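You operate a simulated robot arm through the tools that you are given. There is no shell and no other tool.

The job below is to be done with a simulated two-armed robot. You get a single attempt, and the scene is never put back.

JOB
On the wash worktop top, fold the polishing cloth in half.

It is judged by the outcome, as a careful person would: the job done as asked, and still so three seconds after it is handed in. It fails if anything else is knocked over, pushed out of place, dropped, spilled or broken. Flat cloth is picked up by pressing the open fingertips on it (5 to 10 N) and closing them slowly along it; thin cloth reads only 2 to 8 mm in the jaws.

ROBOT AND FRAMES
Two 6-joint arms with two-finger parallel grippers on one trunk, on a base that moves. Base frame: it is fixed to the floor where the robot stands at the start and does not move with it; the origin is under the middle of the robot, x ahead of it, y to its left, z up. Lengths are in m, angles in rad, forces in N, time in s.
The left shoulder is at the start at [0.06, 0.187, 1.072], the right one opposite. With the tool pointing down near the work surface each hand reaches from about 0.26 to 0.62 m from the robot's upright axis, wherever it stands, measured 20 degrees to its own side. Places, roughly: polishing cloth [-3.25, -2, 0.75]; wash worktop top [-3.2, -2.3, 0.8]. Payload 1.57 kg a hand.
The TCP of each hand is the grasp point between the finger pads, 0.03 m short of the fingertips. In the tool frame z runs along the fingers and y along their closing line. The gripper opens to 0.11 m. The fingers are 0.024 m wide and 0.012 m thick; the gripper's body (0.048 by 0.112 m) begins 0.078 m behind the TCP.
Orientation is that of the tool frame in the base frame, as [roll, pitch, yaw] about the fixed x, y, z axes, in that order (R = Rz(yaw) Ry(pitch) Rx(roll)). With the fingers straight down and closing along the base's y, the tool's x points along the base's -x, its y along +y and its z along -z.

CONTROLS
- The arms move only by the tool drive_tool. It takes "left_motion", "right_motion" or both (then of equal length, played together; a hand with none holds still); each is a list of rows, each an object of numbers (a shift or turn left out is 0, a gripper value left out holds the last): "tx", "ty", "tz": the shift along the tool's x, y, z in mm; "rx", "ry", "rz": the turn, a rotation vector about the tool's x, y, z in rad. In form: [{"tx": .., "ty": .., "tz": .., "rx": .., "ry": .., "rz": ..}, ...]. A call has 1 to 20 rows; each row is the pose to reach, as a shift and turn from the pose commanded when the call began, along the tool's axes at that moment. "left_hand" and "right_hand" are, for a hand that has rows, the gripper command, from -1 (fully open) to 1 (shut), values between in proportion, set as the call begins (left out, the last holds). Each row takes 0.2 s and may step no farther than 0.05 m and 0.15 rad from the row before; otherwise, or with a gripper value out of range, the whole call is refused. Where a pose cannot be reached the arm comes as near as it can. A force on the tool above 40 N (or 10 N above the force at the start of the call, whichever is more), or a blocked arm, ends the call early, and 0.2 s more pass. The fingers move at their own pace (about 0.153 m/s each) and stop on an object; they squeeze with about 21 N. The grip force told is the motor's: it shows also when the fingers shut on nothing. Time passes only in rows, and 0.2 s behind the last, so rows that repeat a pose let the fingers close. The reply holds the time, the measured pose of the TCP, the force on the tool along the base axes, the opening and the grip force, in the units named above and with some noise, with the torque about the TCP (base axes, N m) and any sound that the robot's microphone picked up, and new pictures: "show" is both (left out), scene, wrist or none (wrist: the cameras of the hands that moved).
- Cameras (640 x 400 px; columns grow to the right, rows downward): "scene" is now at [0.02, 0.0283, 1.6338]; the picture's right is [0.21, -0.98, 0.00], its down [-0.67, -0.15, -0.73] and it looks along [0.71, 0.16, -0.68] (base axes); focal length 271 px, centre (320, 200). "left" rides on the left gripper at [0.07, -0.016, -0.141] in its tool frame; the picture's right is [0.23, 0.97, 0.00], its down [-0.85, 0.20, -0.48] and it looks along [-0.47, 0.11, 0.88] (tool axes); focal length 222 px, centre (320, 200). "right" rides on the right gripper at [0.07, 0.016, -0.141] in its tool frame; the picture's right is [-0.23, 0.97, 0.00], its down [-0.86, -0.20, -0.48] and it looks along [-0.47, -0.11, 0.88] (tool axes); focal length 222 px, centre (320, 200). There is no depth. A picture from a camera that has moved, and an enlarged one, comes with that camera's place and axes in the base frame and with its lens. The place of the scene camera against the robot may be out by one fixed shift of up to 0.018 m in any direction.
- move_column(by): slides the trunk up (or, below 0, down) by that many m; the arms and the scene camera ride with it, the base frame stays. It gives what a move gives, with no picture.
- base_move(legs): drives the robot by 1 to 6 legs, each [ahead, left, turn to the left] in m, m and rad, along the robot's own axes; the way and the turn of a leg run together, so that a leg with both is an arc; at most 1.5 m and 3.142 rad a leg. The arms and the cameras ride along, it lands a little off, and it stops where it bumps. It gives what a move gives, and a new picture of the scene camera.
- turn_head(pan, tilt): turns the head with the scene camera to pan (to the left, within 1.501 rad either way) and tilt (down, from -0.506 to 1.204), counted from straight ahead of the robot. It gives what a move gives, and a new picture of the scene camera.
- zoom(camera, box): a new picture of the part [left, top, right, bottom] of that camera's present view, enlarged. It takes no simulated time.
- finish_job(): hands the job in; it is judged then, once.

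Places have to be worked out from the pictures, the camera data and where the tool is seen. Open the grippers and draw the arms clear of the work before you hand the job in, unless the task says otherwise.

The tools are called after "Call:" as name(argument=value, ...) on one line, values as JSON. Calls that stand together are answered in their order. drive_tool: Moves the arms, as the interface text tells. Its arguments: {"type":"object","properties":{"left_motion":{"type":"array"},"left_hand":{"type":"number"},"right_motion":{"type":"array"},"right_hand":{"type":"number"},"show":{"type":"string","enum":["both","scene","wrist","none"]}},"required":[]} The other tools are called the same way: move_column (by) moves the trunk up or down; base_move (legs) drives the base; turn_head (pan, tilt) turns the head that bears the scene camera; zoom (camera, box) takes an enlarged picture of a part of a camera's view; finish_job () hands the job in.

At the start:

```text
time: 0.0
left_position: [0.4782, 0.2607, 1.0556]
left_orientation: [3.14, 0.0, -3.141]
left_contact_force: [-0.4, 0.3, 0.5]
left_wrist_torque: [-0.02, 0.0, -0.01]
left_width: 0.1099
left_gripper_force: 0.0
right_position: [0.405, -0.1502, 1.0357]
right_orientation: [3.142, 0.001, -3.141]
right_contact_force: [0.7, -0.8, 0.5]
right_wrist_torque: [0.0, -0.01, 0.01]
right_width: 0.1101
right_gripper_force: 0.0
trunk travel left (down, up): [-0.7, 0.29]
robot x, y, heading: [0.0019, 0.0004, 0.001]
head pan, tilt (commanded): [0.215, 0.754]
```

scene: 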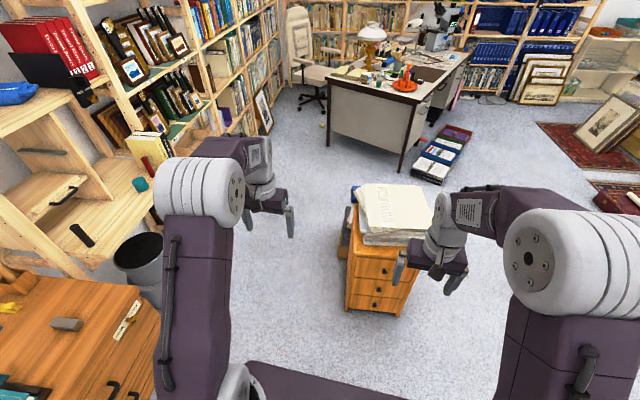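
right: 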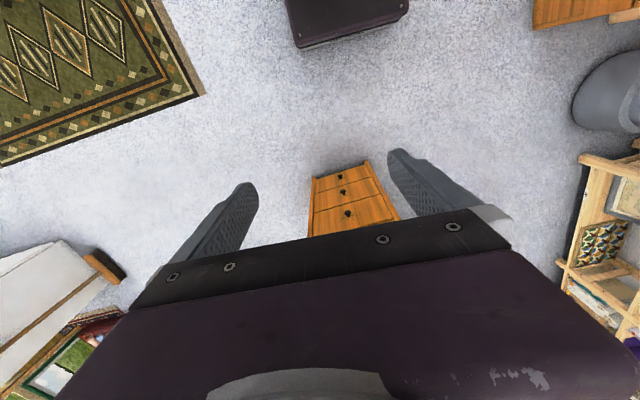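
left: 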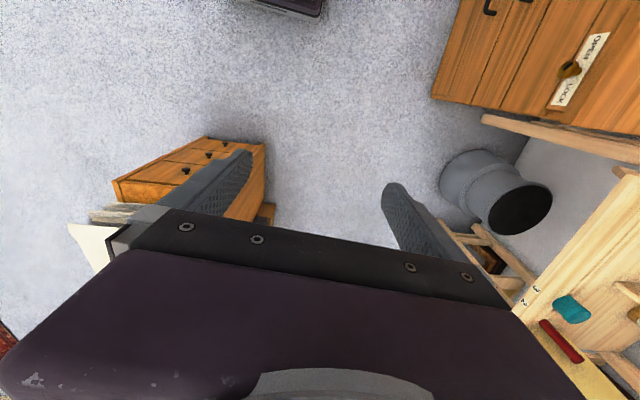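

The work is behind the robot to the right, and it is not in view yet. I'll turn the head to the right to see the room before I drive.

Call:
turn_head(pan=-1.5, tilt=0.5)

```text
time: 1.7
left_position: [0.4765, 0.262, 1.0563]
left_orientation: [3.141, 0.001, -3.14]
left_contact_force: [0.7, 0.5, -0.3]
left_wrist_torque: [-0.03, 0.02, 0.02]
left_width: 0.1099
left_gripper_force: 0.0
right_position: [0.4035, -0.1508, 1.0368]
right_orientation: [3.141, 0.0, -3.141]
right_contact_force: [1.0, -0.1, 1.3]
right_wrist_torque: [0.01, 0.02, 0.01]
right_width: 0.1098
right_gripper_force: 0.0
trunk travel left (down, up): [-0.7, 0.29]
robot x, y, heading: [-0.0004, -0.0009, -0.001]
head pan, tilt (commanded): [-1.499, 0.499]
camera scene: at [-0.0543, -0.08, 1.6561], right [-1.0, -0.07, 0.0], down [-0.03, 0.48, -0.88], along [0.06, -0.88, -0.48], focal length 271 px, centre (320, 200)
```

scene: 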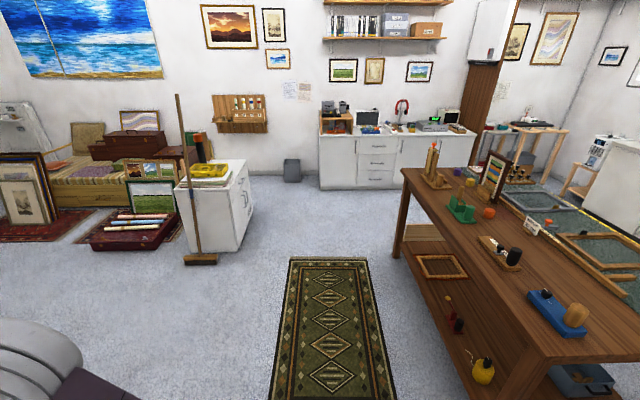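

The wash worktop must lie beyond the large wooden table at the far right. I'll turn the base to the right in place to look that way, since there is clear floor around it.

Call:
base_move(legs=[[0, 0, -1.57]])

Call:
turn_head(pan=-0.9, tilt=0.45)

```text
time: 5.9
left_position: [0.2662, -0.4756, 1.0556]
left_orientation: [3.14, 0.0, 1.582]
left_contact_force: [0.1, 0.0, 0.5]
left_wrist_torque: [-0.04, 0.01, 0.01]
left_width: 0.1104
left_gripper_force: 0.0
right_position: [-0.1455, -0.4058, 1.0351]
right_orientation: [3.142, 0.0, 1.584]
right_contact_force: [0.1, 0.4, 1.3]
right_wrist_torque: [-0.04, -0.03, -0.03]
right_width: 0.1099
right_gripper_force: 0.0
trunk travel left (down, up): [-0.7, 0.29]
robot x, y, heading: [-0.0007, 0.0005, -1.56]
head pan, tilt (commanded): [-1.499, 0.499]
camera scene: at [-0.0923, 0.063, 1.6561], right [-0.08, 1.0, 0.0], down [0.48, 0.04, -0.88], along [-0.88, -0.07, -0.48], focal length 271 px, centre (320, 200)
```

scene: 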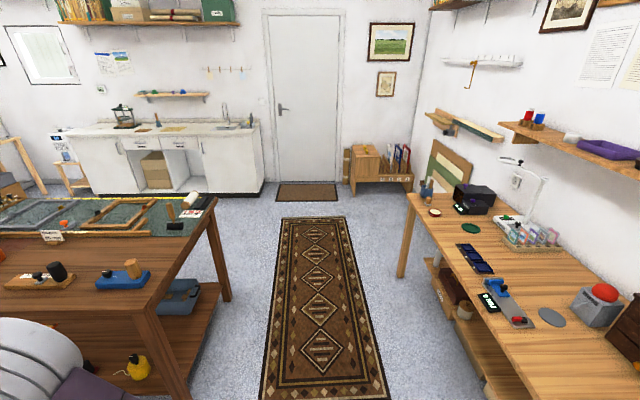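

```text
time: 6.9
left_position: [0.2663, -0.4751, 1.0558]
left_orientation: [3.139, -0.001, 1.584]
left_contact_force: [0.0, -0.6, -0.3]
left_wrist_torque: [-0.01, 0.01, -0.01]
left_width: 0.11
left_gripper_force: 0.1
right_position: [-0.1461, -0.4064, 1.0352]
right_orientation: [-3.14, -0.001, 1.584]
right_contact_force: [1.2, -1.0, 0.2]
right_wrist_torque: [0.01, 0.0, 0.0]
right_width: 0.1101
right_gripper_force: 0.0
trunk travel left (down, up): [-0.7, 0.29]
robot x, y, heading: [0.001, -0.0016, -1.559]
head pan, tilt (commanded): [-0.901, 0.45]
camera scene: at [-0.0731, 0.0128, 1.6606], right [-0.63, 0.78, 0.0], down [0.34, 0.27, -0.9], along [-0.7, -0.57, -0.44], focal length 271 px, centre (320, 200)
```

scene: 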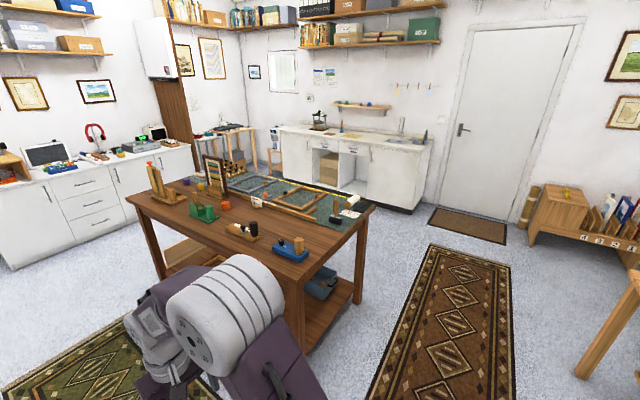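

The wash worktop is the white counter on the far wall by the door, about x −3.1 to −3.7 and y −3.3 to −1.0. I'll zoom in on it.

Call:
zoom(camera="scene", box=[260, 80, 450, 220])

Call:
zoom(camera="scene", box=[140, 140, 390, 300])

```text
2.86 times, centred on (355, 150) of scene
camera zoom: at [-0.0731, 0.0128, 1.6606], right [-0.63, 0.78, 0.0], down [0.34, 0.27, -0.9], along [-0.7, -0.57, -0.44], focal length 775 px, centre (220, 343)
```

zoom: 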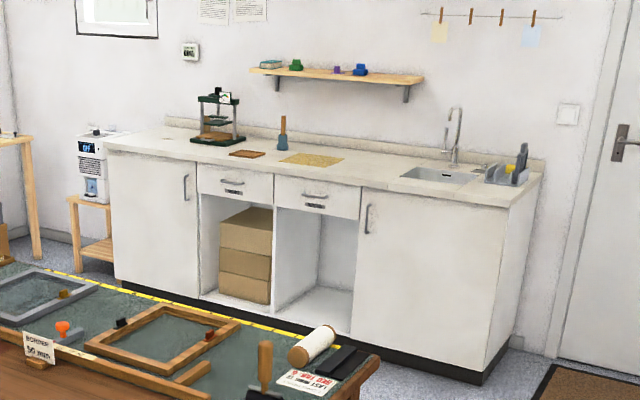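

```text
2.50 times, centred on (265, 220) of scene
camera zoom: at [-0.0731, 0.0128, 1.6606], right [-0.63, 0.78, 0.0], down [0.34, 0.27, -0.9], along [-0.7, -0.57, -0.44], focal length 678 px, centre (458, 150)
```

zoom: 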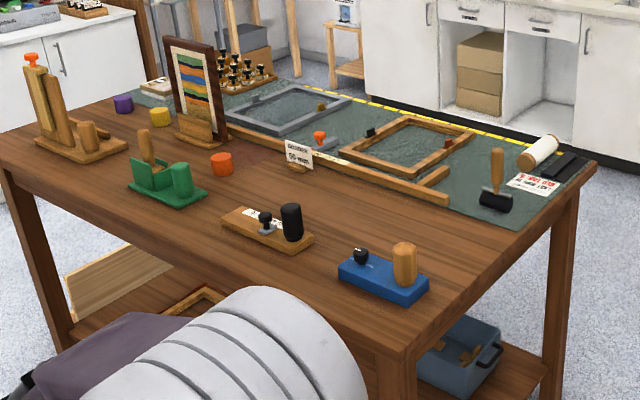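

The yellow cloth lies on the counter at about (-3.33, -2.05), with a brush-like tool and a small wooden tile to its left. The print table fills roughly x −1.6 to −0.65 and y −2.1 to −0.65, so I'll turn to face −x and drive along the clear aisle in short legs.

Call:
base_move(legs=[[0, 0, -1.582], [1.15, 0.05, 0]])

Call:
turn_head(pan=0.4, tilt=0.6)

```text
time: 16.7
left_position: [-1.6192, -0.251, 1.056]
left_orientation: [3.138, 0.0, -0.026]
left_contact_force: [-0.2, 0.5, -0.1]
left_wrist_torque: [0.03, -0.02, 0.0]
left_width: 0.1099
left_gripper_force: 0.1
right_position: [-1.5341, 0.1579, 1.0364]
right_orientation: [-3.142, 0.001, -0.027]
right_contact_force: [0.4, 0.3, 0.1]
right_wrist_torque: [0.02, 0.0, 0.0]
right_width: 0.1098
right_gripper_force: 0.1
trunk travel left (down, up): [-0.7, 0.29]
robot x, y, heading: [-1.1355, -0.0067, 3.114]
head pan, tilt (commanded): [-0.901, 0.45]
camera scene: at [-1.1308, 0.078, 1.6606], right [0.8, 0.6, 0.0], down [0.26, -0.35, -0.9], along [-0.54, 0.72, -0.44], focal length 271 px, centre (320, 200)
```

scene: 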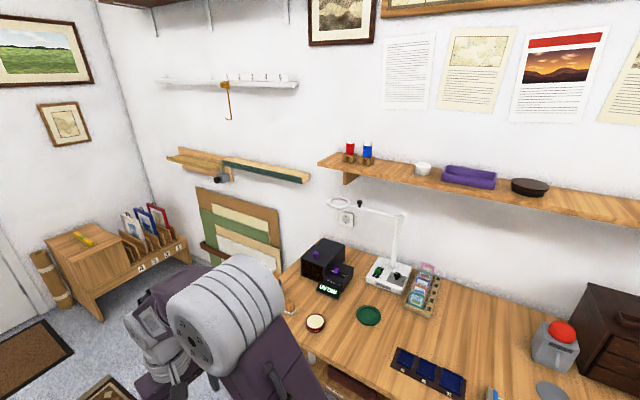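

```text
time: 18.2
left_position: [-1.6203, -0.2508, 1.056]
left_orientation: [3.139, 0.0, -0.029]
left_contact_force: [0.0, -0.6, 0.2]
left_wrist_torque: [0.02, 0.01, -0.01]
left_width: 0.1099
left_gripper_force: 0.0
right_position: [-1.5348, 0.1568, 1.0357]
right_orientation: [-3.141, 0.0, -0.027]
right_contact_force: [-0.6, 0.4, -0.5]
right_wrist_torque: [0.01, -0.05, 0.0]
right_width: 0.1101
right_gripper_force: 0.1
trunk travel left (down, up): [-0.7, 0.29]
robot x, y, heading: [-1.1352, -0.0019, 3.115]
head pan, tilt (commanded): [0.4, 0.6]
camera scene: at [-1.1584, -0.0276, 1.647], right [-0.36, 0.93, 0.0], down [0.53, 0.2, -0.83], along [-0.77, -0.3, -0.56], focal length 271 px, centre (320, 200)
```

scene: 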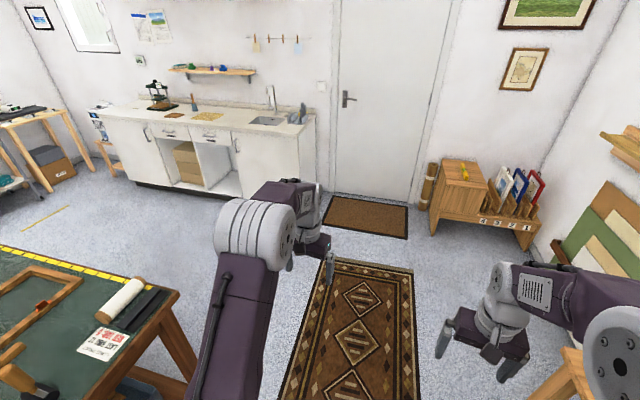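

The aisle ahead is clear, and the cloth shows at about (-3.35, -2.1). I'll drive on to about x = -2.3 and then strafe left along the counter.

Call:
base_move(legs=[[1.15, 0, 0.026], [0, 1.0, 0]])

```text
time: 28.6
left_position: [-2.8018, -1.1781, 1.056]
left_orientation: [3.139, 0.0, -0.05]
left_contact_force: [-0.7, 0.4, 0.6]
left_wrist_torque: [0.0, 0.01, -0.01]
left_width: 0.11
left_gripper_force: 0.0
right_position: [-2.707, -0.7702, 1.0351]
right_orientation: [3.141, 0.0, -0.051]
right_contact_force: [0.0, -0.2, 0.2]
right_wrist_torque: [0.03, 0.03, 0.04]
right_width: 0.11
right_gripper_force: 0.1
trunk travel left (down, up): [-0.7, 0.29]
robot x, y, heading: [-2.3144, -0.9453, 3.092]
head pan, tilt (commanded): [0.4, 0.6]
camera scene: at [-2.3352, -0.9643, 1.647], right [-0.34, 0.94, 0.0], down [0.53, 0.19, -0.83], along [-0.78, -0.28, -0.56], focal length 271 px, centre (320, 200)
```

scene: 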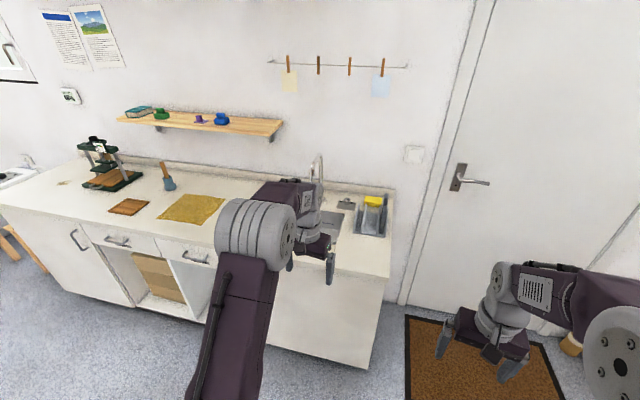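

The counter's front edge is at about x = −3.05 and the cloth's centre near (-3.23, -2.03). I'll strafe left about 1.05 m while straightening the heading, staying back from the counter, and then look down at the cloth.

Call:
base_move(legs=[[0, 1.05, 0.05]])

Call:
turn_head(pan=0.0, tilt=0.75)

```text
time: 34.0
left_position: [-2.7995, -2.2444, 1.0566]
left_orientation: [3.139, -0.001, 0.023]
left_contact_force: [-0.1, -0.8, -1.4]
left_wrist_torque: [-0.02, 0.03, -0.02]
left_width: 0.1098
left_gripper_force: 0.1
right_position: [-2.7333, -1.8329, 1.0362]
right_orientation: [3.14, 0.001, 0.022]
right_contact_force: [-0.2, 0.3, 0.2]
right_wrist_torque: [0.02, -0.02, 0.01]
right_width: 0.1102
right_gripper_force: 0.0
trunk travel left (down, up): [-0.7, 0.29]
robot x, y, heading: [-2.3277, -1.9758, -3.126]
head pan, tilt (commanded): [0.4, 0.6]
camera scene: at [-2.3479, -1.9975, 1.647], right [-0.41, 0.91, 0.0], down [0.52, 0.23, -0.83], along [-0.75, -0.34, -0.56], focal length 271 px, centre (320, 200)
```

scene: 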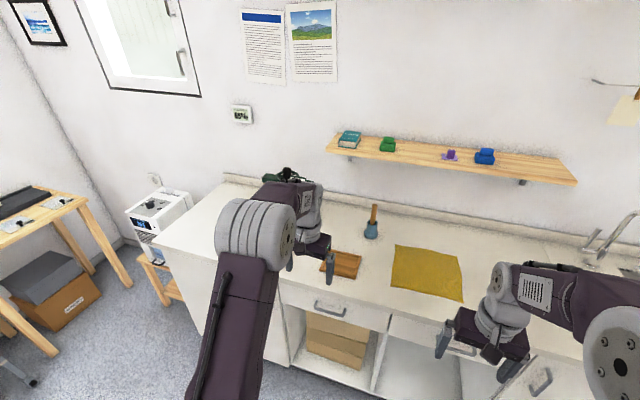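

```text
time: 34.8
left_position: [-2.798, -2.2443, 1.0578]
left_orientation: [3.14, 0.0, 0.022]
left_contact_force: [0.3, -0.1, -0.2]
left_wrist_torque: [0.03, 0.01, 0.0]
left_width: 0.1101
left_gripper_force: 0.0
right_position: [-2.7336, -1.8312, 1.0352]
right_orientation: [-3.14, 0.0, 0.022]
right_contact_force: [0.3, -0.1, 0.2]
right_wrist_torque: [-0.01, 0.0, -0.02]
right_width: 0.11
right_gripper_force: 0.1
trunk travel left (down, up): [-0.7, 0.29]
robot x, y, heading: [-2.3246, -1.9762, -3.125]
head pan, tilt (commanded): [0.0, 0.75]
camera scene: at [-2.3501, -1.9636, 1.6342], right [-0.02, 1.0, 0.0], down [0.68, 0.02, -0.73], along [-0.73, -0.02, -0.68], focal length 271 px, centre (320, 200)
```

scene: 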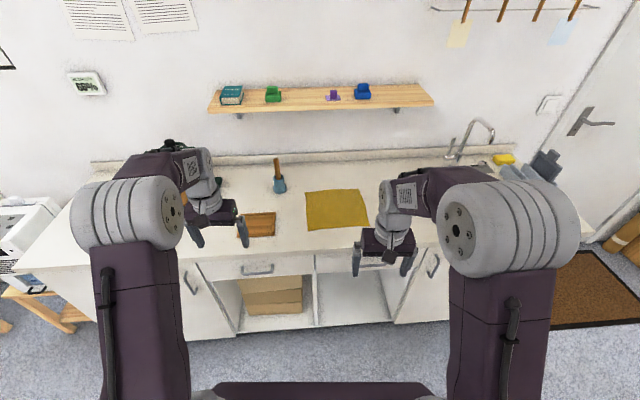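

The cloth spans about x −3.31 to −3.08 and y −2.04 to −1.79, if the top is at z 0.8. Before going closer I'll look straight down to see how far the base front is from the counter.

Call:
turn_head(pan=0.0, tilt=1.2)

Call:
zoom(camera="left", box=[0, 0, 640, 400])

Call:
zoom(camera="right", box=[0, 0, 640, 400])

```text
time: 35.7
left_position: [-2.7981, -2.2432, 1.0564]
left_orientation: [3.138, -0.001, 0.022]
left_contact_force: [-0.1, 0.2, -0.6]
left_wrist_torque: [0.01, 0.0, -0.02]
left_width: 0.1103
left_gripper_force: 0.0
right_position: [-2.7332, -1.8322, 1.036]
right_orientation: [3.141, -0.001, 0.023]
right_contact_force: [0.6, -1.0, 0.2]
right_wrist_torque: [0.01, -0.01, -0.02]
right_width: 0.1102
right_gripper_force: 0.1
trunk travel left (down, up): [-0.7, 0.29]
robot x, y, heading: [-2.326, -1.9734, -3.123]
head pan, tilt (commanded): [0.0, 1.201]
camera scene: at [-2.3233, -1.9629, 1.6025], right [-0.02, 1.0, 0.0], down [0.93, 0.02, -0.36], along [-0.36, -0.01, -0.93], focal length 271 px, centre (320, 200)
```

scene: 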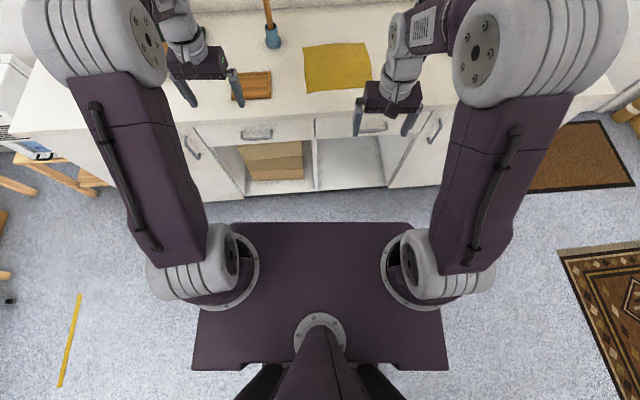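

```text
1.00 times, centred on (320, 200) of left (not enlarged: the box is as wide or as high as the picture)
camera zoom: at [-2.728, -2.2261, 1.1978], right [0.25, -0.97, 0.0], down [-0.85, -0.22, 0.48], along [-0.46, -0.12, -0.88], focal length 222 px, centre (320, 200)
```

zoom: 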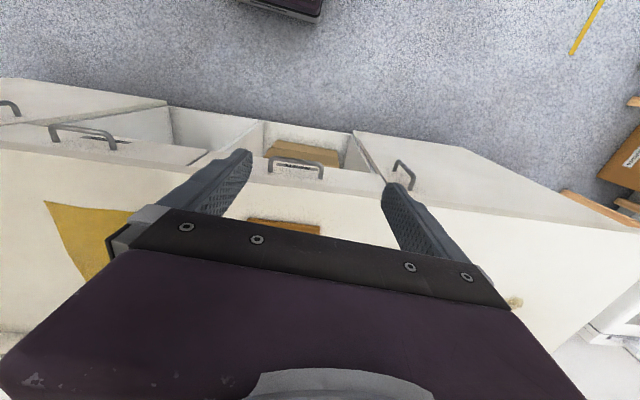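

```text
1.00 times, centred on (320, 200) of right (not enlarged: the box is as wide or as high as the picture)
camera zoom: at [-2.6639, -1.8469, 1.1765], right [-0.21, -0.98, 0.0], down [-0.86, 0.18, 0.48], along [-0.47, 0.1, -0.88], focal length 222 px, centre (320, 200)
```

zoom: 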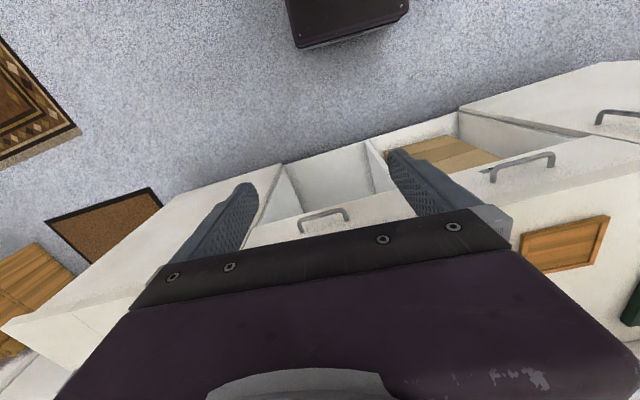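

Triangulating between the wrist and scene cameras puts the counter top at about z ≈ 0.86 and its front edge at x ≈ −2.90. The base front reaches about 0.2 m ahead of the axis. The cloth is then about 0.235 × 0.21 m, centred near (-3.135, -1.915) and turned about 0.06 rad, so I'll go to x ≈ −2.62 and line up with it.

Call:
base_move(legs=[[0.29, -0.06, 0.05]])

```text
time: 37.8
left_position: [-3.0711, -2.225, 1.0563]
left_orientation: [3.139, 0.001, 0.079]
left_contact_force: [-0.2, -0.4, 1.1]
left_wrist_torque: [0.03, 0.02, -0.01]
left_width: 0.1102
left_gripper_force: 0.1
right_position: [-3.0298, -1.8088, 1.0366]
right_orientation: [-3.141, 0.002, 0.079]
right_contact_force: [-1.1, -0.1, 0.2]
right_wrist_torque: [0.02, 0.01, -0.02]
right_width: 0.11
right_gripper_force: 0.1
trunk travel left (down, up): [-0.7, 0.29]
robot x, y, heading: [-2.6153, -1.9249, -3.063]
head pan, tilt (commanded): [0.0, 1.201]
camera scene: at [-2.6117, -1.9165, 1.6024], right [-0.08, 1.0, 0.0], down [0.93, 0.07, -0.36], along [-0.36, -0.03, -0.93], focal length 271 px, centre (320, 200)
```

scene: 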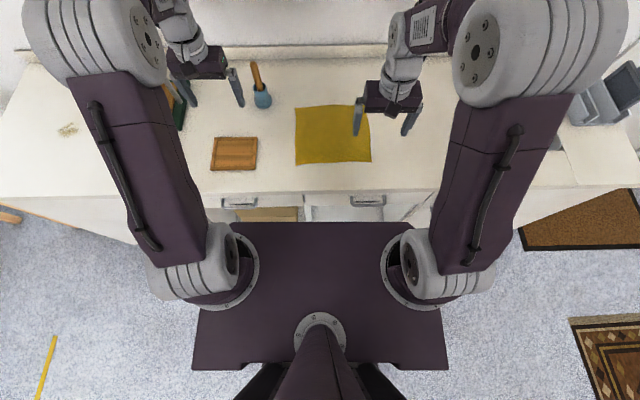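

The robot is now at about (-2.615, -1.925), squared to the cloth. I'll zoom in to measure the cloth's corners.

Call:
zoom(camera="scene", box=[200, 60, 440, 210])

Call:
zoom(camera="right", box=[0, 0, 640, 400])

Call:
zoom(camera="left", box=[0, 0, 640, 400])

```text
2.67 times, centred on (320, 135) of scene
camera zoom: at [-2.6117, -1.9165, 1.6024], right [-0.08, 1.0, 0.0], down [0.93, 0.07, -0.36], along [-0.36, -0.03, -0.93], focal length 723 px, centre (320, 373)
```

zoom: 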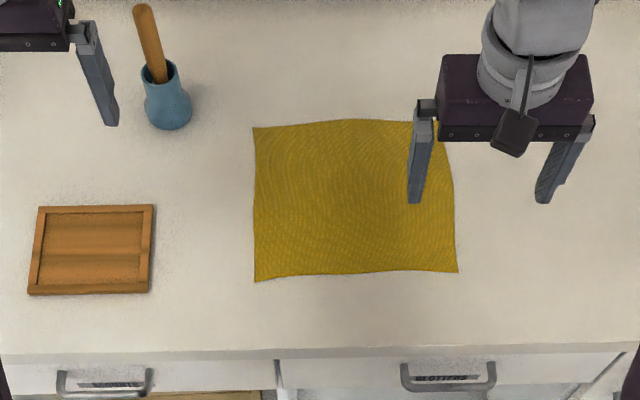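

```text
1.00 times, centred on (320, 200) of right (not enlarged: the box is as wide or as high as the picture)
camera zoom: at [-2.9593, -1.82, 1.1768], right [-0.15, -0.99, 0.0], down [-0.87, 0.13, 0.48], along [-0.47, 0.07, -0.88], focal length 222 px, centre (320, 200)
```

zoom: 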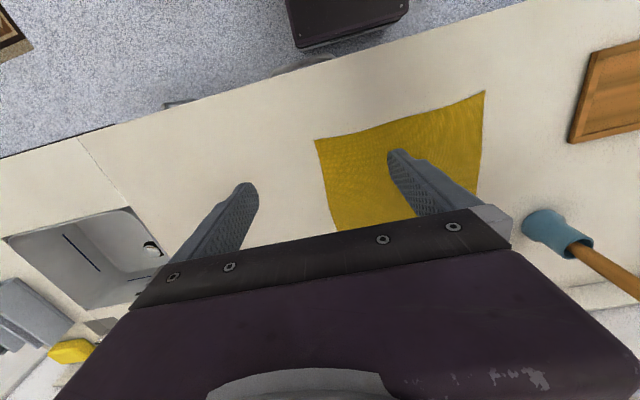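

```text
1.00 times, centred on (320, 200) of left (not enlarged: the box is as wide or as high as the picture)
camera zoom: at [-3.0018, -2.2024, 1.1981], right [0.3, -0.95, 0.0], down [-0.84, -0.27, 0.48], along [-0.46, -0.15, -0.88], focal length 222 px, centre (320, 200)
```

zoom: 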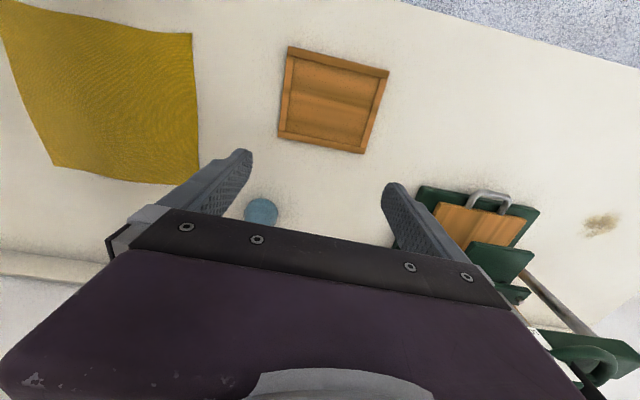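

Counter height now works out at about z ≈ 0.845. In robot axes the cloth's near edge is about 0.40 m ahead and its far edge about 0.62 m, which is at the limit of reach, so I want to stand closer. I'll check the base front's clearance in the right wrist camera first.

Call:
zoom(camera="right", box=[240, 0, 480, 110])

```text
2.67 times, centred on (360, 55) of right
camera zoom: at [-2.9593, -1.82, 1.1768], right [-0.15, -0.99, 0.0], down [-0.87, 0.13, 0.48], along [-0.47, 0.07, -0.88], focal length 592 px, centre (213, 587)
```

zoom: 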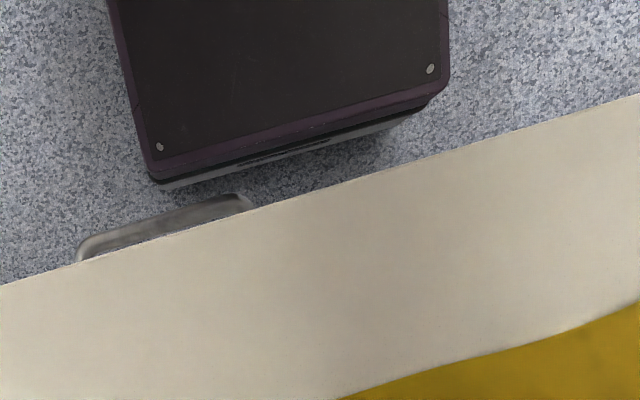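

The base front sits about 0.23 m ahead of the axis and the counter front at about 0.32 m, with a drawer handle reaching to about 0.30 m but higher up. I can safely go about 5 cm closer, and I'll shift 4 cm right to centre on the cloth.

Call:
base_move(legs=[[0.05, -0.04, 0.0]])

```text
time: 38.8
left_position: [-3.1239, -2.1898, 1.0562]
left_orientation: [3.14, 0.001, 0.08]
left_contact_force: [-0.4, 0.1, -0.8]
left_wrist_torque: [-0.01, 0.0, 0.04]
left_width: 0.1101
left_gripper_force: 0.1
right_position: [-3.0835, -1.7745, 1.0367]
right_orientation: [-3.139, 0.002, 0.081]
right_contact_force: [-0.2, -0.3, 1.7]
right_wrist_torque: [-0.02, 0.0, -0.02]
right_width: 0.11
right_gripper_force: 0.0
trunk travel left (down, up): [-0.7, 0.29]
robot x, y, heading: [-2.6711, -1.8899, -3.069]
head pan, tilt (commanded): [0.0, 1.201]
camera scene: at [-2.6646, -1.8815, 1.6024], right [-0.08, 1.0, 0.0], down [0.93, 0.07, -0.36], along [-0.36, -0.03, -0.93], focal length 271 px, centre (320, 200)
```

scene: 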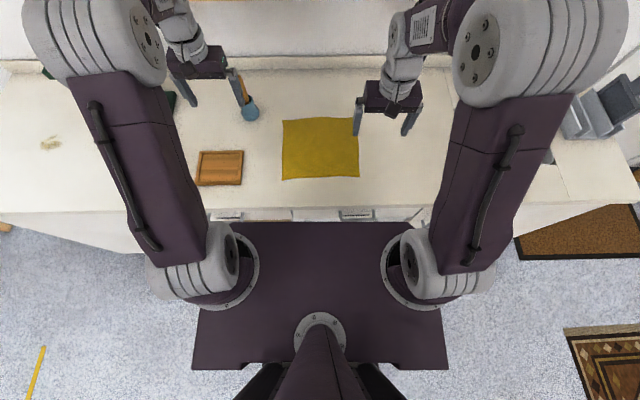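

There was no bump and the cloth is centred ahead of the robot, with corners at about (0.345, ±0.118) near and (0.57, ±0.117) far in robot axes. I'll bring both hands above the near corners at hover height, moving the left one back first and away from the stick in its cup, and narrow the fingers to about 45 mm.

Call:
drive_tool(left_motion=[{"tx": 40}, {"tx": 80}, {"tx": 112, "ty": -20}, {"tx": 112, "ty": -65}, {"tx": 112, "ty": -108, "tz": 20}, {"tx": 112, "ty": -143, "tz": 50}, {"tx": 112, "ty": -180, "tz": 80}, {"tx": 112, "ty": -183, "tz": 90}], right_motion=[{"tx": 8, "ty": 8, "tz": 8}, {"tx": 16, "ty": 16, "tz": 16}, {"tx": 24, "ty": 24, "tz": 24}, {"tx": 32, "ty": 32, "tz": 32}, {"tx": 32, "ty": 40, "tz": 45}, {"tx": 32, "ty": 50, "tz": 55}, {"tx": 32, "ty": 60, "tz": 65}, {"tx": 32, "ty": 64, "tz": 71}], left_hand=0.2, right_hand=0.2)

```text
time: 40.5
left_position: [-3.0295, -1.9965, 0.9647]
left_orientation: [3.141, -0.001, 0.081]
left_contact_force: [-0.6, -0.6, 0.6]
left_wrist_torque: [0.05, -0.02, -0.02]
left_width: 0.044
left_gripper_force: 0.0
right_position: [-3.048, -1.8353, 0.9659]
right_orientation: [-3.141, -0.001, 0.081]
right_contact_force: [0.4, 0.1, 0.1]
right_wrist_torque: [0.02, 0.0, -0.03]
right_width: 0.0441
right_gripper_force: 0.1
trunk travel left (down, up): [-0.7, 0.29]
robot x, y, heading: [-2.6696, -1.8881, -3.062]
head pan, tilt (commanded): [0.0, 1.201]
camera scene: at [-2.6674, -1.8807, 1.6024], right [-0.08, 1.0, 0.0], down [0.93, 0.07, -0.36], along [-0.36, -0.03, -0.93], focal length 271 px, centre (320, 200)
camera right: at [-2.9779, -1.8453, 1.1063], right [-0.15, -0.99, 0.0], down [-0.87, 0.13, 0.48], along [-0.47, 0.07, -0.88], focal length 222 px, centre (320, 200)
camera left: at [-2.9598, -1.973, 1.1065], right [0.3, -0.95, 0.0], down [-0.84, -0.27, 0.48], along [-0.46, -0.15, -0.88], focal length 222 px, centre (320, 200)
```

scene: 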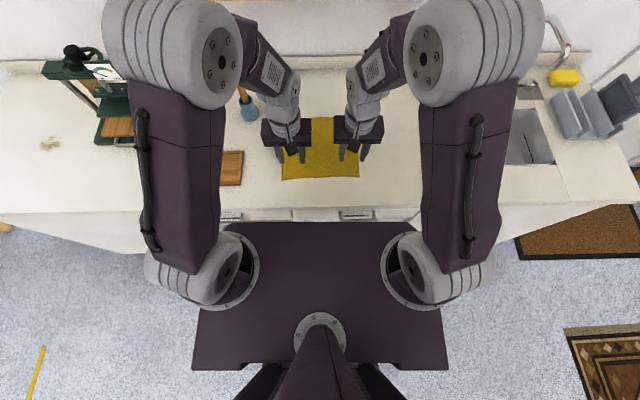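
right: 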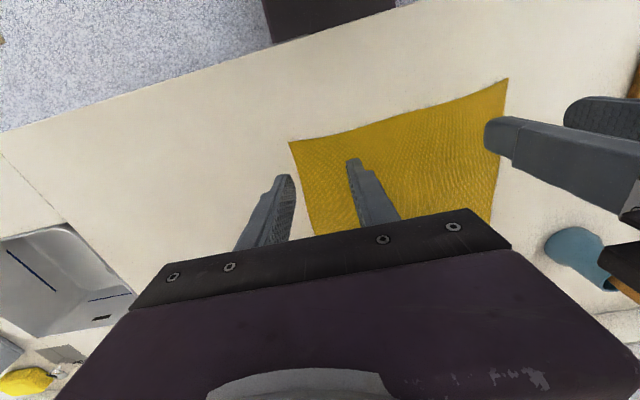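
left: 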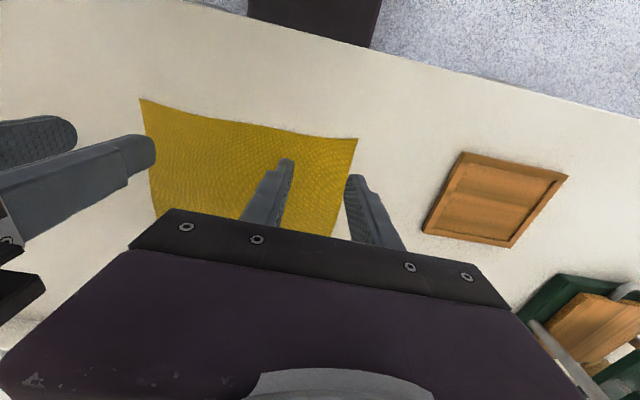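

From the wrist views, the left TCP is about 18 mm inside the near edge and 41 mm in from the left side. The right TCP is 14 mm inside the near edge but only 33 mm from its side, so I'll shift it 8 mm inward and lower both hands 68 mm.

Call:
drive_tool(left_motion=[{"tz": 20}, {"tz": 45}, {"tz": 60}, {"tz": 68}, {"tz": 68}], right_motion=[{"ty": 4, "tz": 20}, {"ty": 8, "tz": 45}, {"ty": 8, "tz": 60}, {"ty": 8, "tz": 68}, {"ty": 8, "tz": 68}])

```text
time: 41.8
left_position: [-3.0317, -1.9971, 0.8974]
left_orientation: [3.139, 0.003, 0.079]
left_contact_force: [0.3, 0.5, -0.5]
left_wrist_torque: [-0.02, -0.02, -0.01]
left_width: 0.0438
left_gripper_force: 0.1
right_position: [-3.0449, -1.8418, 0.8961]
right_orientation: [3.141, 0.0, 0.08]
right_contact_force: [-0.7, 1.1, 0.7]
right_wrist_torque: [0.02, 0.03, 0.0]
right_width: 0.0439
right_gripper_force: 0.1
trunk travel left (down, up): [-0.7, 0.29]
robot x, y, heading: [-2.6691, -1.8901, -3.062]
head pan, tilt (commanded): [0.0, 1.201]
camera scene: at [-2.6669, -1.8801, 1.6024], right [-0.08, 1.0, 0.0], down [0.93, 0.07, -0.36], along [-0.36, -0.03, -0.93], focal length 271 px, centre (320, 200)
camera right: at [-2.9753, -1.8531, 1.036], right [-0.15, -0.99, 0.0], down [-0.87, 0.13, 0.48], along [-0.47, 0.07, -0.88], focal length 222 px, centre (320, 200)
camera left: at [-2.9609, -1.9738, 1.0396], right [0.3, -0.95, 0.0], down [-0.84, -0.27, 0.48], along [-0.46, -0.15, -0.88], focal length 222 px, centre (320, 200)
```

scene: 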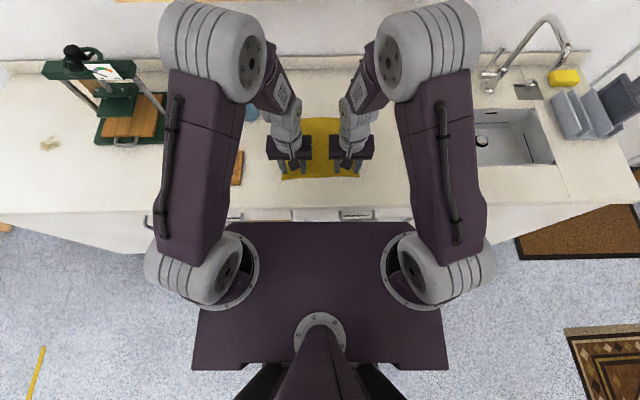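
right: 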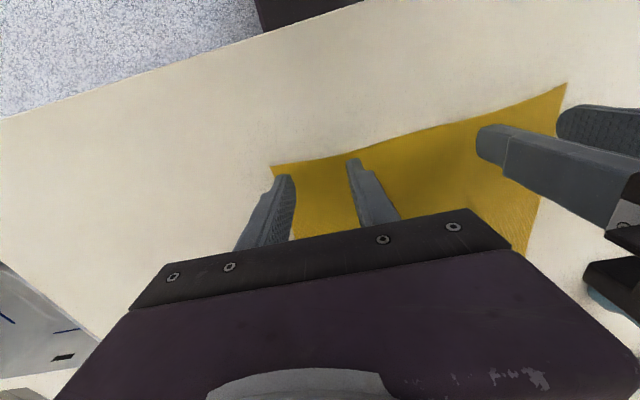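
left: 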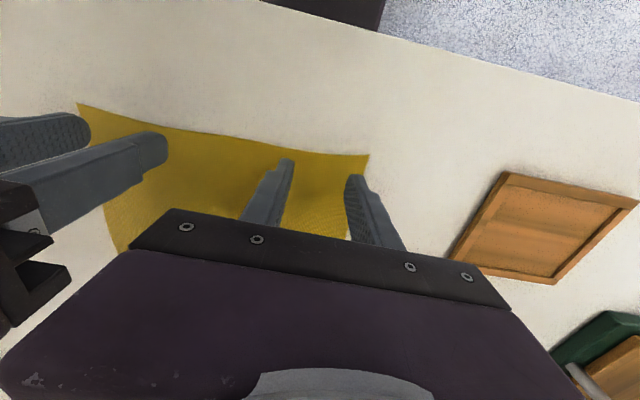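

Both hands are about 25 mm above the surface with the fingertips inside the near corners. I'll lower them 14 mm more and then feel for contact in small steps.

Call:
drive_tool(left_motion=[{"tz": 5}, {"tz": 10}, {"tz": 14}, {"tz": 14}], right_motion=[{"tz": 5}, {"tz": 10}, {"tz": 14}, {"tz": 14}], show="none")

Call:
drive_tool(left_motion=[{"tz": 2}, {"tz": 4}, {"tz": 4}], right_motion=[{"tz": 2}, {"tz": 4}, {"tz": 4}], show="wrist")

```text
time: 42.8
left_position: [-3.0289, -1.9969, 0.8835]
left_orientation: [3.14, 0.001, 0.08]
left_contact_force: [-0.7, 0.3, -0.3]
left_wrist_torque: [0.0, 0.01, -0.02]
left_width: 0.044
left_gripper_force: 0.0
right_position: [-3.0475, -1.8413, 0.8832]
right_orientation: [3.14, 0.002, 0.08]
right_contact_force: [0.3, 0.1, -0.3]
right_wrist_torque: [0.01, -0.02, 0.0]
right_width: 0.044
right_gripper_force: 0.1
trunk travel left (down, up): [-0.7, 0.29]
robot x, y, heading: [-2.6757, -1.8899, -3.061]
head pan, tilt (commanded): [0.0, 1.201]
```

```text
time: 43.5
left_position: [-3.0279, -1.997, 0.8812]
left_orientation: [3.14, 0.005, 0.08]
left_contact_force: [-2.9, -0.2, 9.4]
left_wrist_torque: [0.1, 0.01, 0.03]
left_width: 0.0437
left_gripper_force: 0.1
right_position: [-3.047, -1.8437, 0.881]
right_orientation: [3.14, 0.004, 0.08]
right_contact_force: [-5.0, 3.0, 32.0]
right_wrist_torque: [0.59, 0.0, 0.09]
right_width: 0.0441
right_gripper_force: 0.1
trunk travel left (down, up): [-0.7, 0.29]
robot x, y, heading: [-2.6682, -1.8941, -3.067]
head pan, tilt (commanded): [0.0, 1.201]
camera right: at [-2.9757, -1.8531, 1.0212], right [-0.15, -0.99, 0.0], down [-0.87, 0.13, 0.48], along [-0.48, 0.07, -0.88], focal length 222 px, centre (320, 200)
camera left: at [-2.958, -1.9746, 1.023], right [0.3, -0.95, 0.0], down [-0.83, -0.27, 0.48], along [-0.46, -0.15, -0.88], focal length 222 px, centre (320, 200)
```

right: 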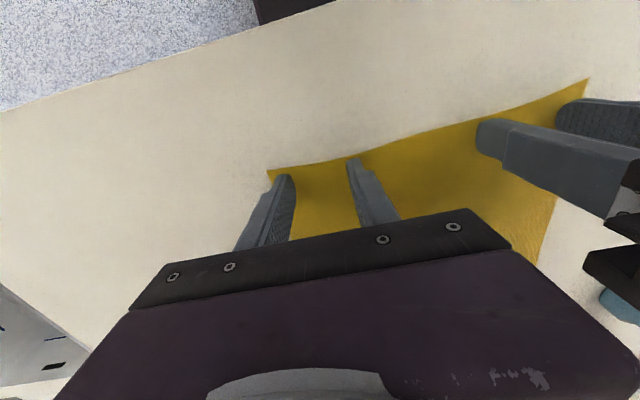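
left: 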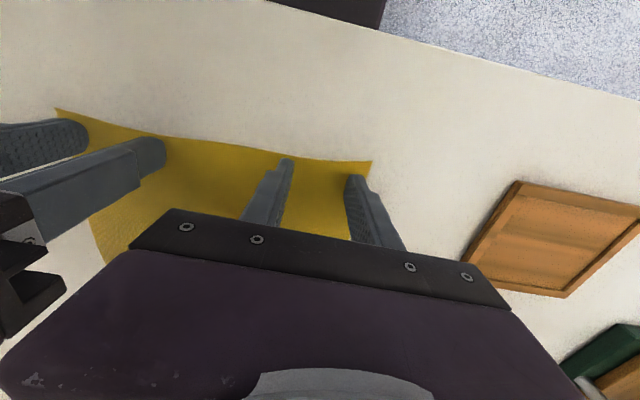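

Contact is at TCP z ≈ 0.881, so the surface is at about 0.851. The left presses at 9 N and the right at 32 N, which is too hard, so I'll raise the right 2 mm.

Call:
drive_tool(right_motion=[{"tz": -1}, {"tz": -2}, {"tz": -2}], show="none")

```text
time: 44.4
left_position: [-3.0279, -1.9973, 0.8813]
left_orientation: [3.14, 0.004, 0.081]
left_contact_force: [-3.3, -1.1, 35.6]
left_wrist_torque: [-0.03, -0.13, -0.06]
left_width: 0.0439
left_gripper_force: 0.1
right_position: [-3.044, -1.8417, 0.8821]
right_orientation: [-3.142, -0.002, 0.079]
right_contact_force: [-0.3, -0.1, -0.3]
right_wrist_torque: [-0.02, -0.02, -0.02]
right_width: 0.044
right_gripper_force: 0.1
trunk travel left (down, up): [-0.7, 0.29]
robot x, y, heading: [-2.6694, -1.8889, -3.069]
head pan, tilt (commanded): [0.0, 1.201]
```

The left has settled to 36 N and the right has just lost contact, so the stiffness is high. I'll raise the left about 1.3 mm, lower the right 0.7 mm and let them settle.

Call:
drive_tool(left_motion=[{"tz": -1.3}, {"tz": -1.3}, {"tz": -1.3}, {"tz": -1.3}], right_motion=[{"tz": 0.7}, {"tz": 0.7}, {"tz": 0.7}, {"tz": 0.7}], show="none")

```text
time: 45.4
left_position: [-3.0278, -1.9983, 0.882]
left_orientation: [3.138, 0.002, 0.08]
left_contact_force: [-0.8, 1.1, 4.4]
left_wrist_torque: [0.07, 0.0, 0.01]
left_width: 0.0438
left_gripper_force: 0.1
right_position: [-3.0457, -1.8431, 0.8808]
right_orientation: [-3.142, 0.001, 0.08]
right_contact_force: [2.0, 1.2, 14.2]
right_wrist_torque: [0.24, -0.11, -0.02]
right_width: 0.044
right_gripper_force: 0.1
trunk travel left (down, up): [-0.7, 0.29]
robot x, y, heading: [-2.6705, -1.8934, -3.068]
head pan, tilt (commanded): [0.0, 1.201]
```

Left reads 4 N and right 14 N. One more small trim, left down 0.2 mm and right up 0.3 mm.

Call:
drive_tool(left_motion=[{"tz": 0.2}, {"tz": 0.2}, {"tz": 0.2}], right_motion=[{"tz": -0.3}, {"tz": -0.3}, {"tz": -0.3}], show="none")

```text
time: 46.1
left_position: [-3.0289, -1.9977, 0.8819]
left_orientation: [3.141, 0.001, 0.081]
left_contact_force: [0.1, -0.2, -0.2]
left_wrist_torque: [0.01, 0.01, 0.0]
left_width: 0.044
left_gripper_force: 0.1
right_position: [-3.0454, -1.8434, 0.8817]
right_orientation: [-3.141, 0.001, 0.081]
right_contact_force: [0.0, 3.5, 17.0]
right_wrist_torque: [0.28, -0.06, 0.01]
right_width: 0.0441
right_gripper_force: 0.1
trunk travel left (down, up): [-0.7, 0.29]
robot x, y, heading: [-2.6737, -1.8943, -3.063]
head pan, tilt (commanded): [0.0, 1.201]
```

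The force settles slowly and rises about 35 N per mm. I'll nudge the left down 0.25 mm and the right up 0.2 mm with longer settling.

Call:
drive_tool(left_motion=[{"tz": 0.25}, {"tz": 0.25}, {"tz": 0.25}, {"tz": 0.25}, {"tz": 0.25}, {"tz": 0.25}, {"tz": 0.25}], right_motion=[{"tz": -0.2}, {"tz": -0.2}, {"tz": -0.2}, {"tz": -0.2}, {"tz": -0.2}, {"tz": -0.2}, {"tz": -0.2}], show="none")

```text
time: 47.8
left_position: [-3.0281, -1.9977, 0.8817]
left_orientation: [3.141, 0.003, 0.08]
left_contact_force: [1.6, -0.2, 19.1]
left_wrist_torque: [0.11, -0.15, 0.01]
left_width: 0.0441
left_gripper_force: 0.1
right_position: [-3.0458, -1.8436, 0.8809]
right_orientation: [-3.142, 0.002, 0.08]
right_contact_force: [-1.1, 0.5, 4.4]
right_wrist_torque: [0.03, 0.02, 0.02]
right_width: 0.044
right_gripper_force: 0.0
trunk travel left (down, up): [-0.7, 0.29]
robot x, y, heading: [-2.6712, -1.8917, -3.06]
head pan, tilt (commanded): [0.0, 1.201]
```

Left is 19 N and right 4.4 N. I'll trim again: left up 0.12 mm, right down 0.06 mm.

Call:
drive_tool(left_motion=[{"tz": -0.12}, {"tz": -0.12}, {"tz": -0.12}, {"tz": -0.12}, {"tz": -0.12}, {"tz": -0.12}, {"tz": -0.12}], right_motion=[{"tz": 0.06}, {"tz": 0.06}, {"tz": 0.06}, {"tz": 0.06}, {"tz": 0.06}, {"tz": 0.06}, {"tz": 0.06}], show="none")

```text
time: 49.4
left_position: [-3.0277, -1.9989, 0.8815]
left_orientation: [3.14, 0.001, 0.081]
left_contact_force: [-0.3, 0.8, 0.8]
left_wrist_torque: [0.03, -0.01, 0.0]
left_width: 0.0442
left_gripper_force: 0.1
right_position: [-3.0467, -1.8439, 0.8816]
right_orientation: [-3.141, 0.002, 0.08]
right_contact_force: [3.4, 1.8, 18.9]
right_wrist_torque: [0.15, -0.15, 0.01]
right_width: 0.0441
right_gripper_force: 0.1
trunk travel left (down, up): [-0.7, 0.29]
robot x, y, heading: [-2.6713, -1.8916, -3.06]
head pan, tilt (commanded): [0.0, 1.201]
```

It is very sensitive, so I'll trim the left down 0.05 mm and the right up 0.04 mm.

Call:
drive_tool(left_motion=[{"tz": 0.05}, {"tz": 0.05}, {"tz": 0.05}, {"tz": 0.05}, {"tz": 0.05}], right_motion=[{"tz": -0.04}, {"tz": -0.04}, {"tz": -0.04}, {"tz": -0.04}, {"tz": -0.04}], show="none")

```text
time: 50.5
left_position: [-3.0273, -1.998, 0.8814]
left_orientation: [3.141, 0.002, 0.08]
left_contact_force: [0.2, 0.3, -0.4]
left_wrist_torque: [-0.03, 0.0, 0.0]
left_width: 0.0438
left_gripper_force: 0.0
right_position: [-3.0451, -1.8428, 0.8811]
right_orientation: [3.141, 0.001, 0.08]
right_contact_force: [4.1, 2.3, 18.8]
right_wrist_torque: [0.19, -0.13, 0.02]
right_width: 0.0438
right_gripper_force: 0.0
trunk travel left (down, up): [-0.7, 0.29]
robot x, y, heading: [-2.6707, -1.8938, -3.062]
head pan, tilt (commanded): [0.0, 1.201]
```

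The two hands share the load through the body, totalling about 20 N, so a small shift should balance them: left down 0.04 mm, right up 0.03 mm.

Call:
drive_tool(left_motion=[{"tz": 0.04}, {"tz": 0.04}, {"tz": 0.04}, {"tz": 0.04}, {"tz": 0.04}], right_motion=[{"tz": -0.06}, {"tz": -0.06}, {"tz": -0.06}, {"tz": -0.06}, {"tz": -0.06}], show="none")

```text
time: 51.8
left_position: [-3.0282, -1.9983, 0.8819]
left_orientation: [3.139, 0.002, 0.08]
left_contact_force: [1.2, 0.1, 1.1]
left_wrist_torque: [0.0, 0.0, 0.0]
left_width: 0.044
left_gripper_force: 0.0
right_position: [-3.046, -1.844, 0.8804]
right_orientation: [-3.139, 0.002, 0.08]
right_contact_force: [1.5, -1.2, 12.4]
right_wrist_torque: [0.07, -0.12, 0.02]
right_width: 0.0438
right_gripper_force: 0.0
trunk travel left (down, up): [-0.7, 0.29]
robot x, y, heading: [-2.6706, -1.891, -3.061]
head pan, tilt (commanded): [0.0, 1.201]
```

The right hand presses at 12 N, so I'll start its slow close now in small steps, watching the cloth.

Call:
drive_tool(right_motion=[{"tz": -0.02}], right_hand=0.28, show="none")

Call:
drive_tool(right_motion=[{"tz": 0}], right_hand=0.36, show="wrist")

```text
time: 52.1
left_position: [-3.0295, -1.9985, 0.8808]
left_orientation: [3.139, 0.001, 0.08]
left_contact_force: [0.4, 1.0, 2.1]
left_wrist_torque: [0.03, -0.04, -0.03]
left_width: 0.044
left_gripper_force: 0.0
right_position: [-3.0465, -1.8431, 0.881]
right_orientation: [3.141, 0.003, 0.08]
right_contact_force: [0.8, -0.8, 12.2]
right_wrist_torque: [0.11, -0.03, 0.05]
right_width: 0.0377
right_gripper_force: 0.0
trunk travel left (down, up): [-0.7, 0.29]
robot x, y, heading: [-2.6696, -1.8943, -3.065]
head pan, tilt (commanded): [0.0, 1.201]
```

```text
time: 52.5
left_position: [-3.0278, -1.9975, 0.8811]
left_orientation: [3.138, 0.002, 0.081]
left_contact_force: [0.5, 0.3, 2.7]
left_wrist_torque: [0.02, -0.01, -0.01]
left_width: 0.0439
left_gripper_force: 0.0
right_position: [-3.0455, -1.844, 0.8811]
right_orientation: [-3.141, 0.001, 0.081]
right_contact_force: [-0.8, -1.0, 12.3]
right_wrist_torque: [0.04, -0.06, 0.01]
right_width: 0.0332
right_gripper_force: 0.0
trunk travel left (down, up): [-0.7, 0.29]
robot x, y, heading: [-2.6689, -1.8906, -3.062]
head pan, tilt (commanded): [0.0, 1.201]
camera right: at [-2.9759, -1.8539, 1.0215], right [-0.15, -0.99, 0.0], down [-0.87, 0.13, 0.48], along [-0.47, 0.07, -0.88], focal length 222 px, centre (320, 200)
```

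right: 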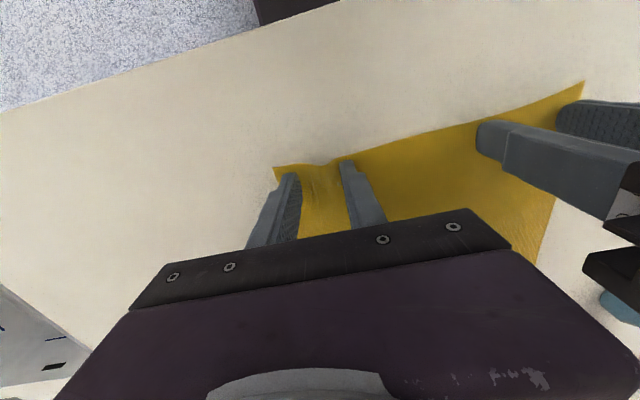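

The cloth is starting to ridge up between the right fingers while the press holds at 12 N. I'll keep closing slowly.

Call:
drive_tool(right_motion=[{"tz": 0}], right_hand=0.46, show="none")

Call:
drive_tool(right_motion=[{"tz": 0}], right_hand=0.56, show="none")

Call:
drive_tool(right_motion=[{"tz": 0}], right_hand=0.66, show="wrist")

```text
time: 53.0
left_position: [-3.0286, -1.998, 0.8815]
left_orientation: [3.141, 0.001, 0.081]
left_contact_force: [0.0, 0.4, 2.6]
left_wrist_torque: [0.04, 0.0, 0.0]
left_width: 0.0441
left_gripper_force: 0.3
right_position: [-3.0459, -1.843, 0.8818]
right_orientation: [-3.141, 0.003, 0.079]
right_contact_force: [-0.1, 0.0, 13.7]
right_wrist_torque: [0.07, -0.02, 0.01]
right_width: 0.0279
right_gripper_force: 0.1
trunk travel left (down, up): [-0.7, 0.29]
robot x, y, heading: [-2.6741, -1.8905, -3.064]
head pan, tilt (commanded): [0.0, 1.201]
```

```text
time: 53.4
left_position: [-3.0281, -1.998, 0.8803]
left_orientation: [3.139, 0.002, 0.08]
left_contact_force: [-0.7, 0.7, 2.5]
left_wrist_torque: [0.01, -0.01, 0.0]
left_width: 0.044
left_gripper_force: 0.1
right_position: [-3.0461, -1.8429, 0.8811]
right_orientation: [3.14, 0.001, 0.081]
right_contact_force: [-0.3, -0.8, 14.1]
right_wrist_torque: [0.03, -0.06, -0.01]
right_width: 0.0221
right_gripper_force: 0.1
trunk travel left (down, up): [-0.7, 0.29]
robot x, y, heading: [-2.6705, -1.8907, -3.063]
head pan, tilt (commanded): [0.0, 1.201]
```

```text
time: 53.8
left_position: [-3.0281, -1.9985, 0.8819]
left_orientation: [3.138, 0.003, 0.082]
left_contact_force: [-0.5, 0.5, 2.0]
left_wrist_torque: [0.04, 0.01, -0.02]
left_width: 0.0436
left_gripper_force: 0.1
right_position: [-3.0455, -1.8425, 0.8812]
right_orientation: [-3.141, 0.001, 0.08]
right_contact_force: [-0.5, 0.0, 15.6]
right_wrist_torque: [0.06, -0.08, -0.01]
right_width: 0.0169
right_gripper_force: 0.0
trunk travel left (down, up): [-0.7, 0.29]
robot x, y, heading: [-2.6706, -1.8916, -3.069]
head pan, tilt (commanded): [0.0, 1.201]
camera right: at [-2.9757, -1.8539, 1.0215], right [-0.15, -0.99, 0.0], down [-0.87, 0.13, 0.48], along [-0.47, 0.07, -0.88], focal length 222 px, centre (320, 200)
```

right: 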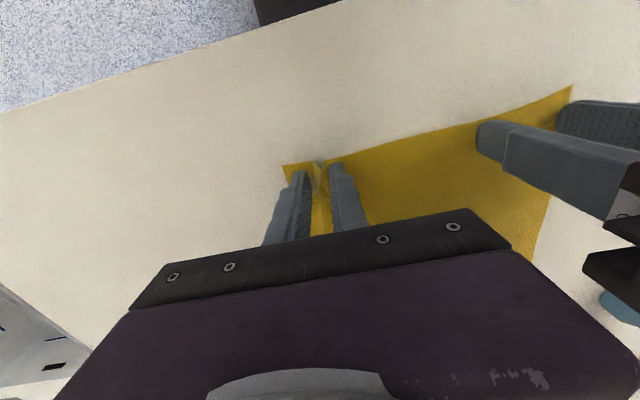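

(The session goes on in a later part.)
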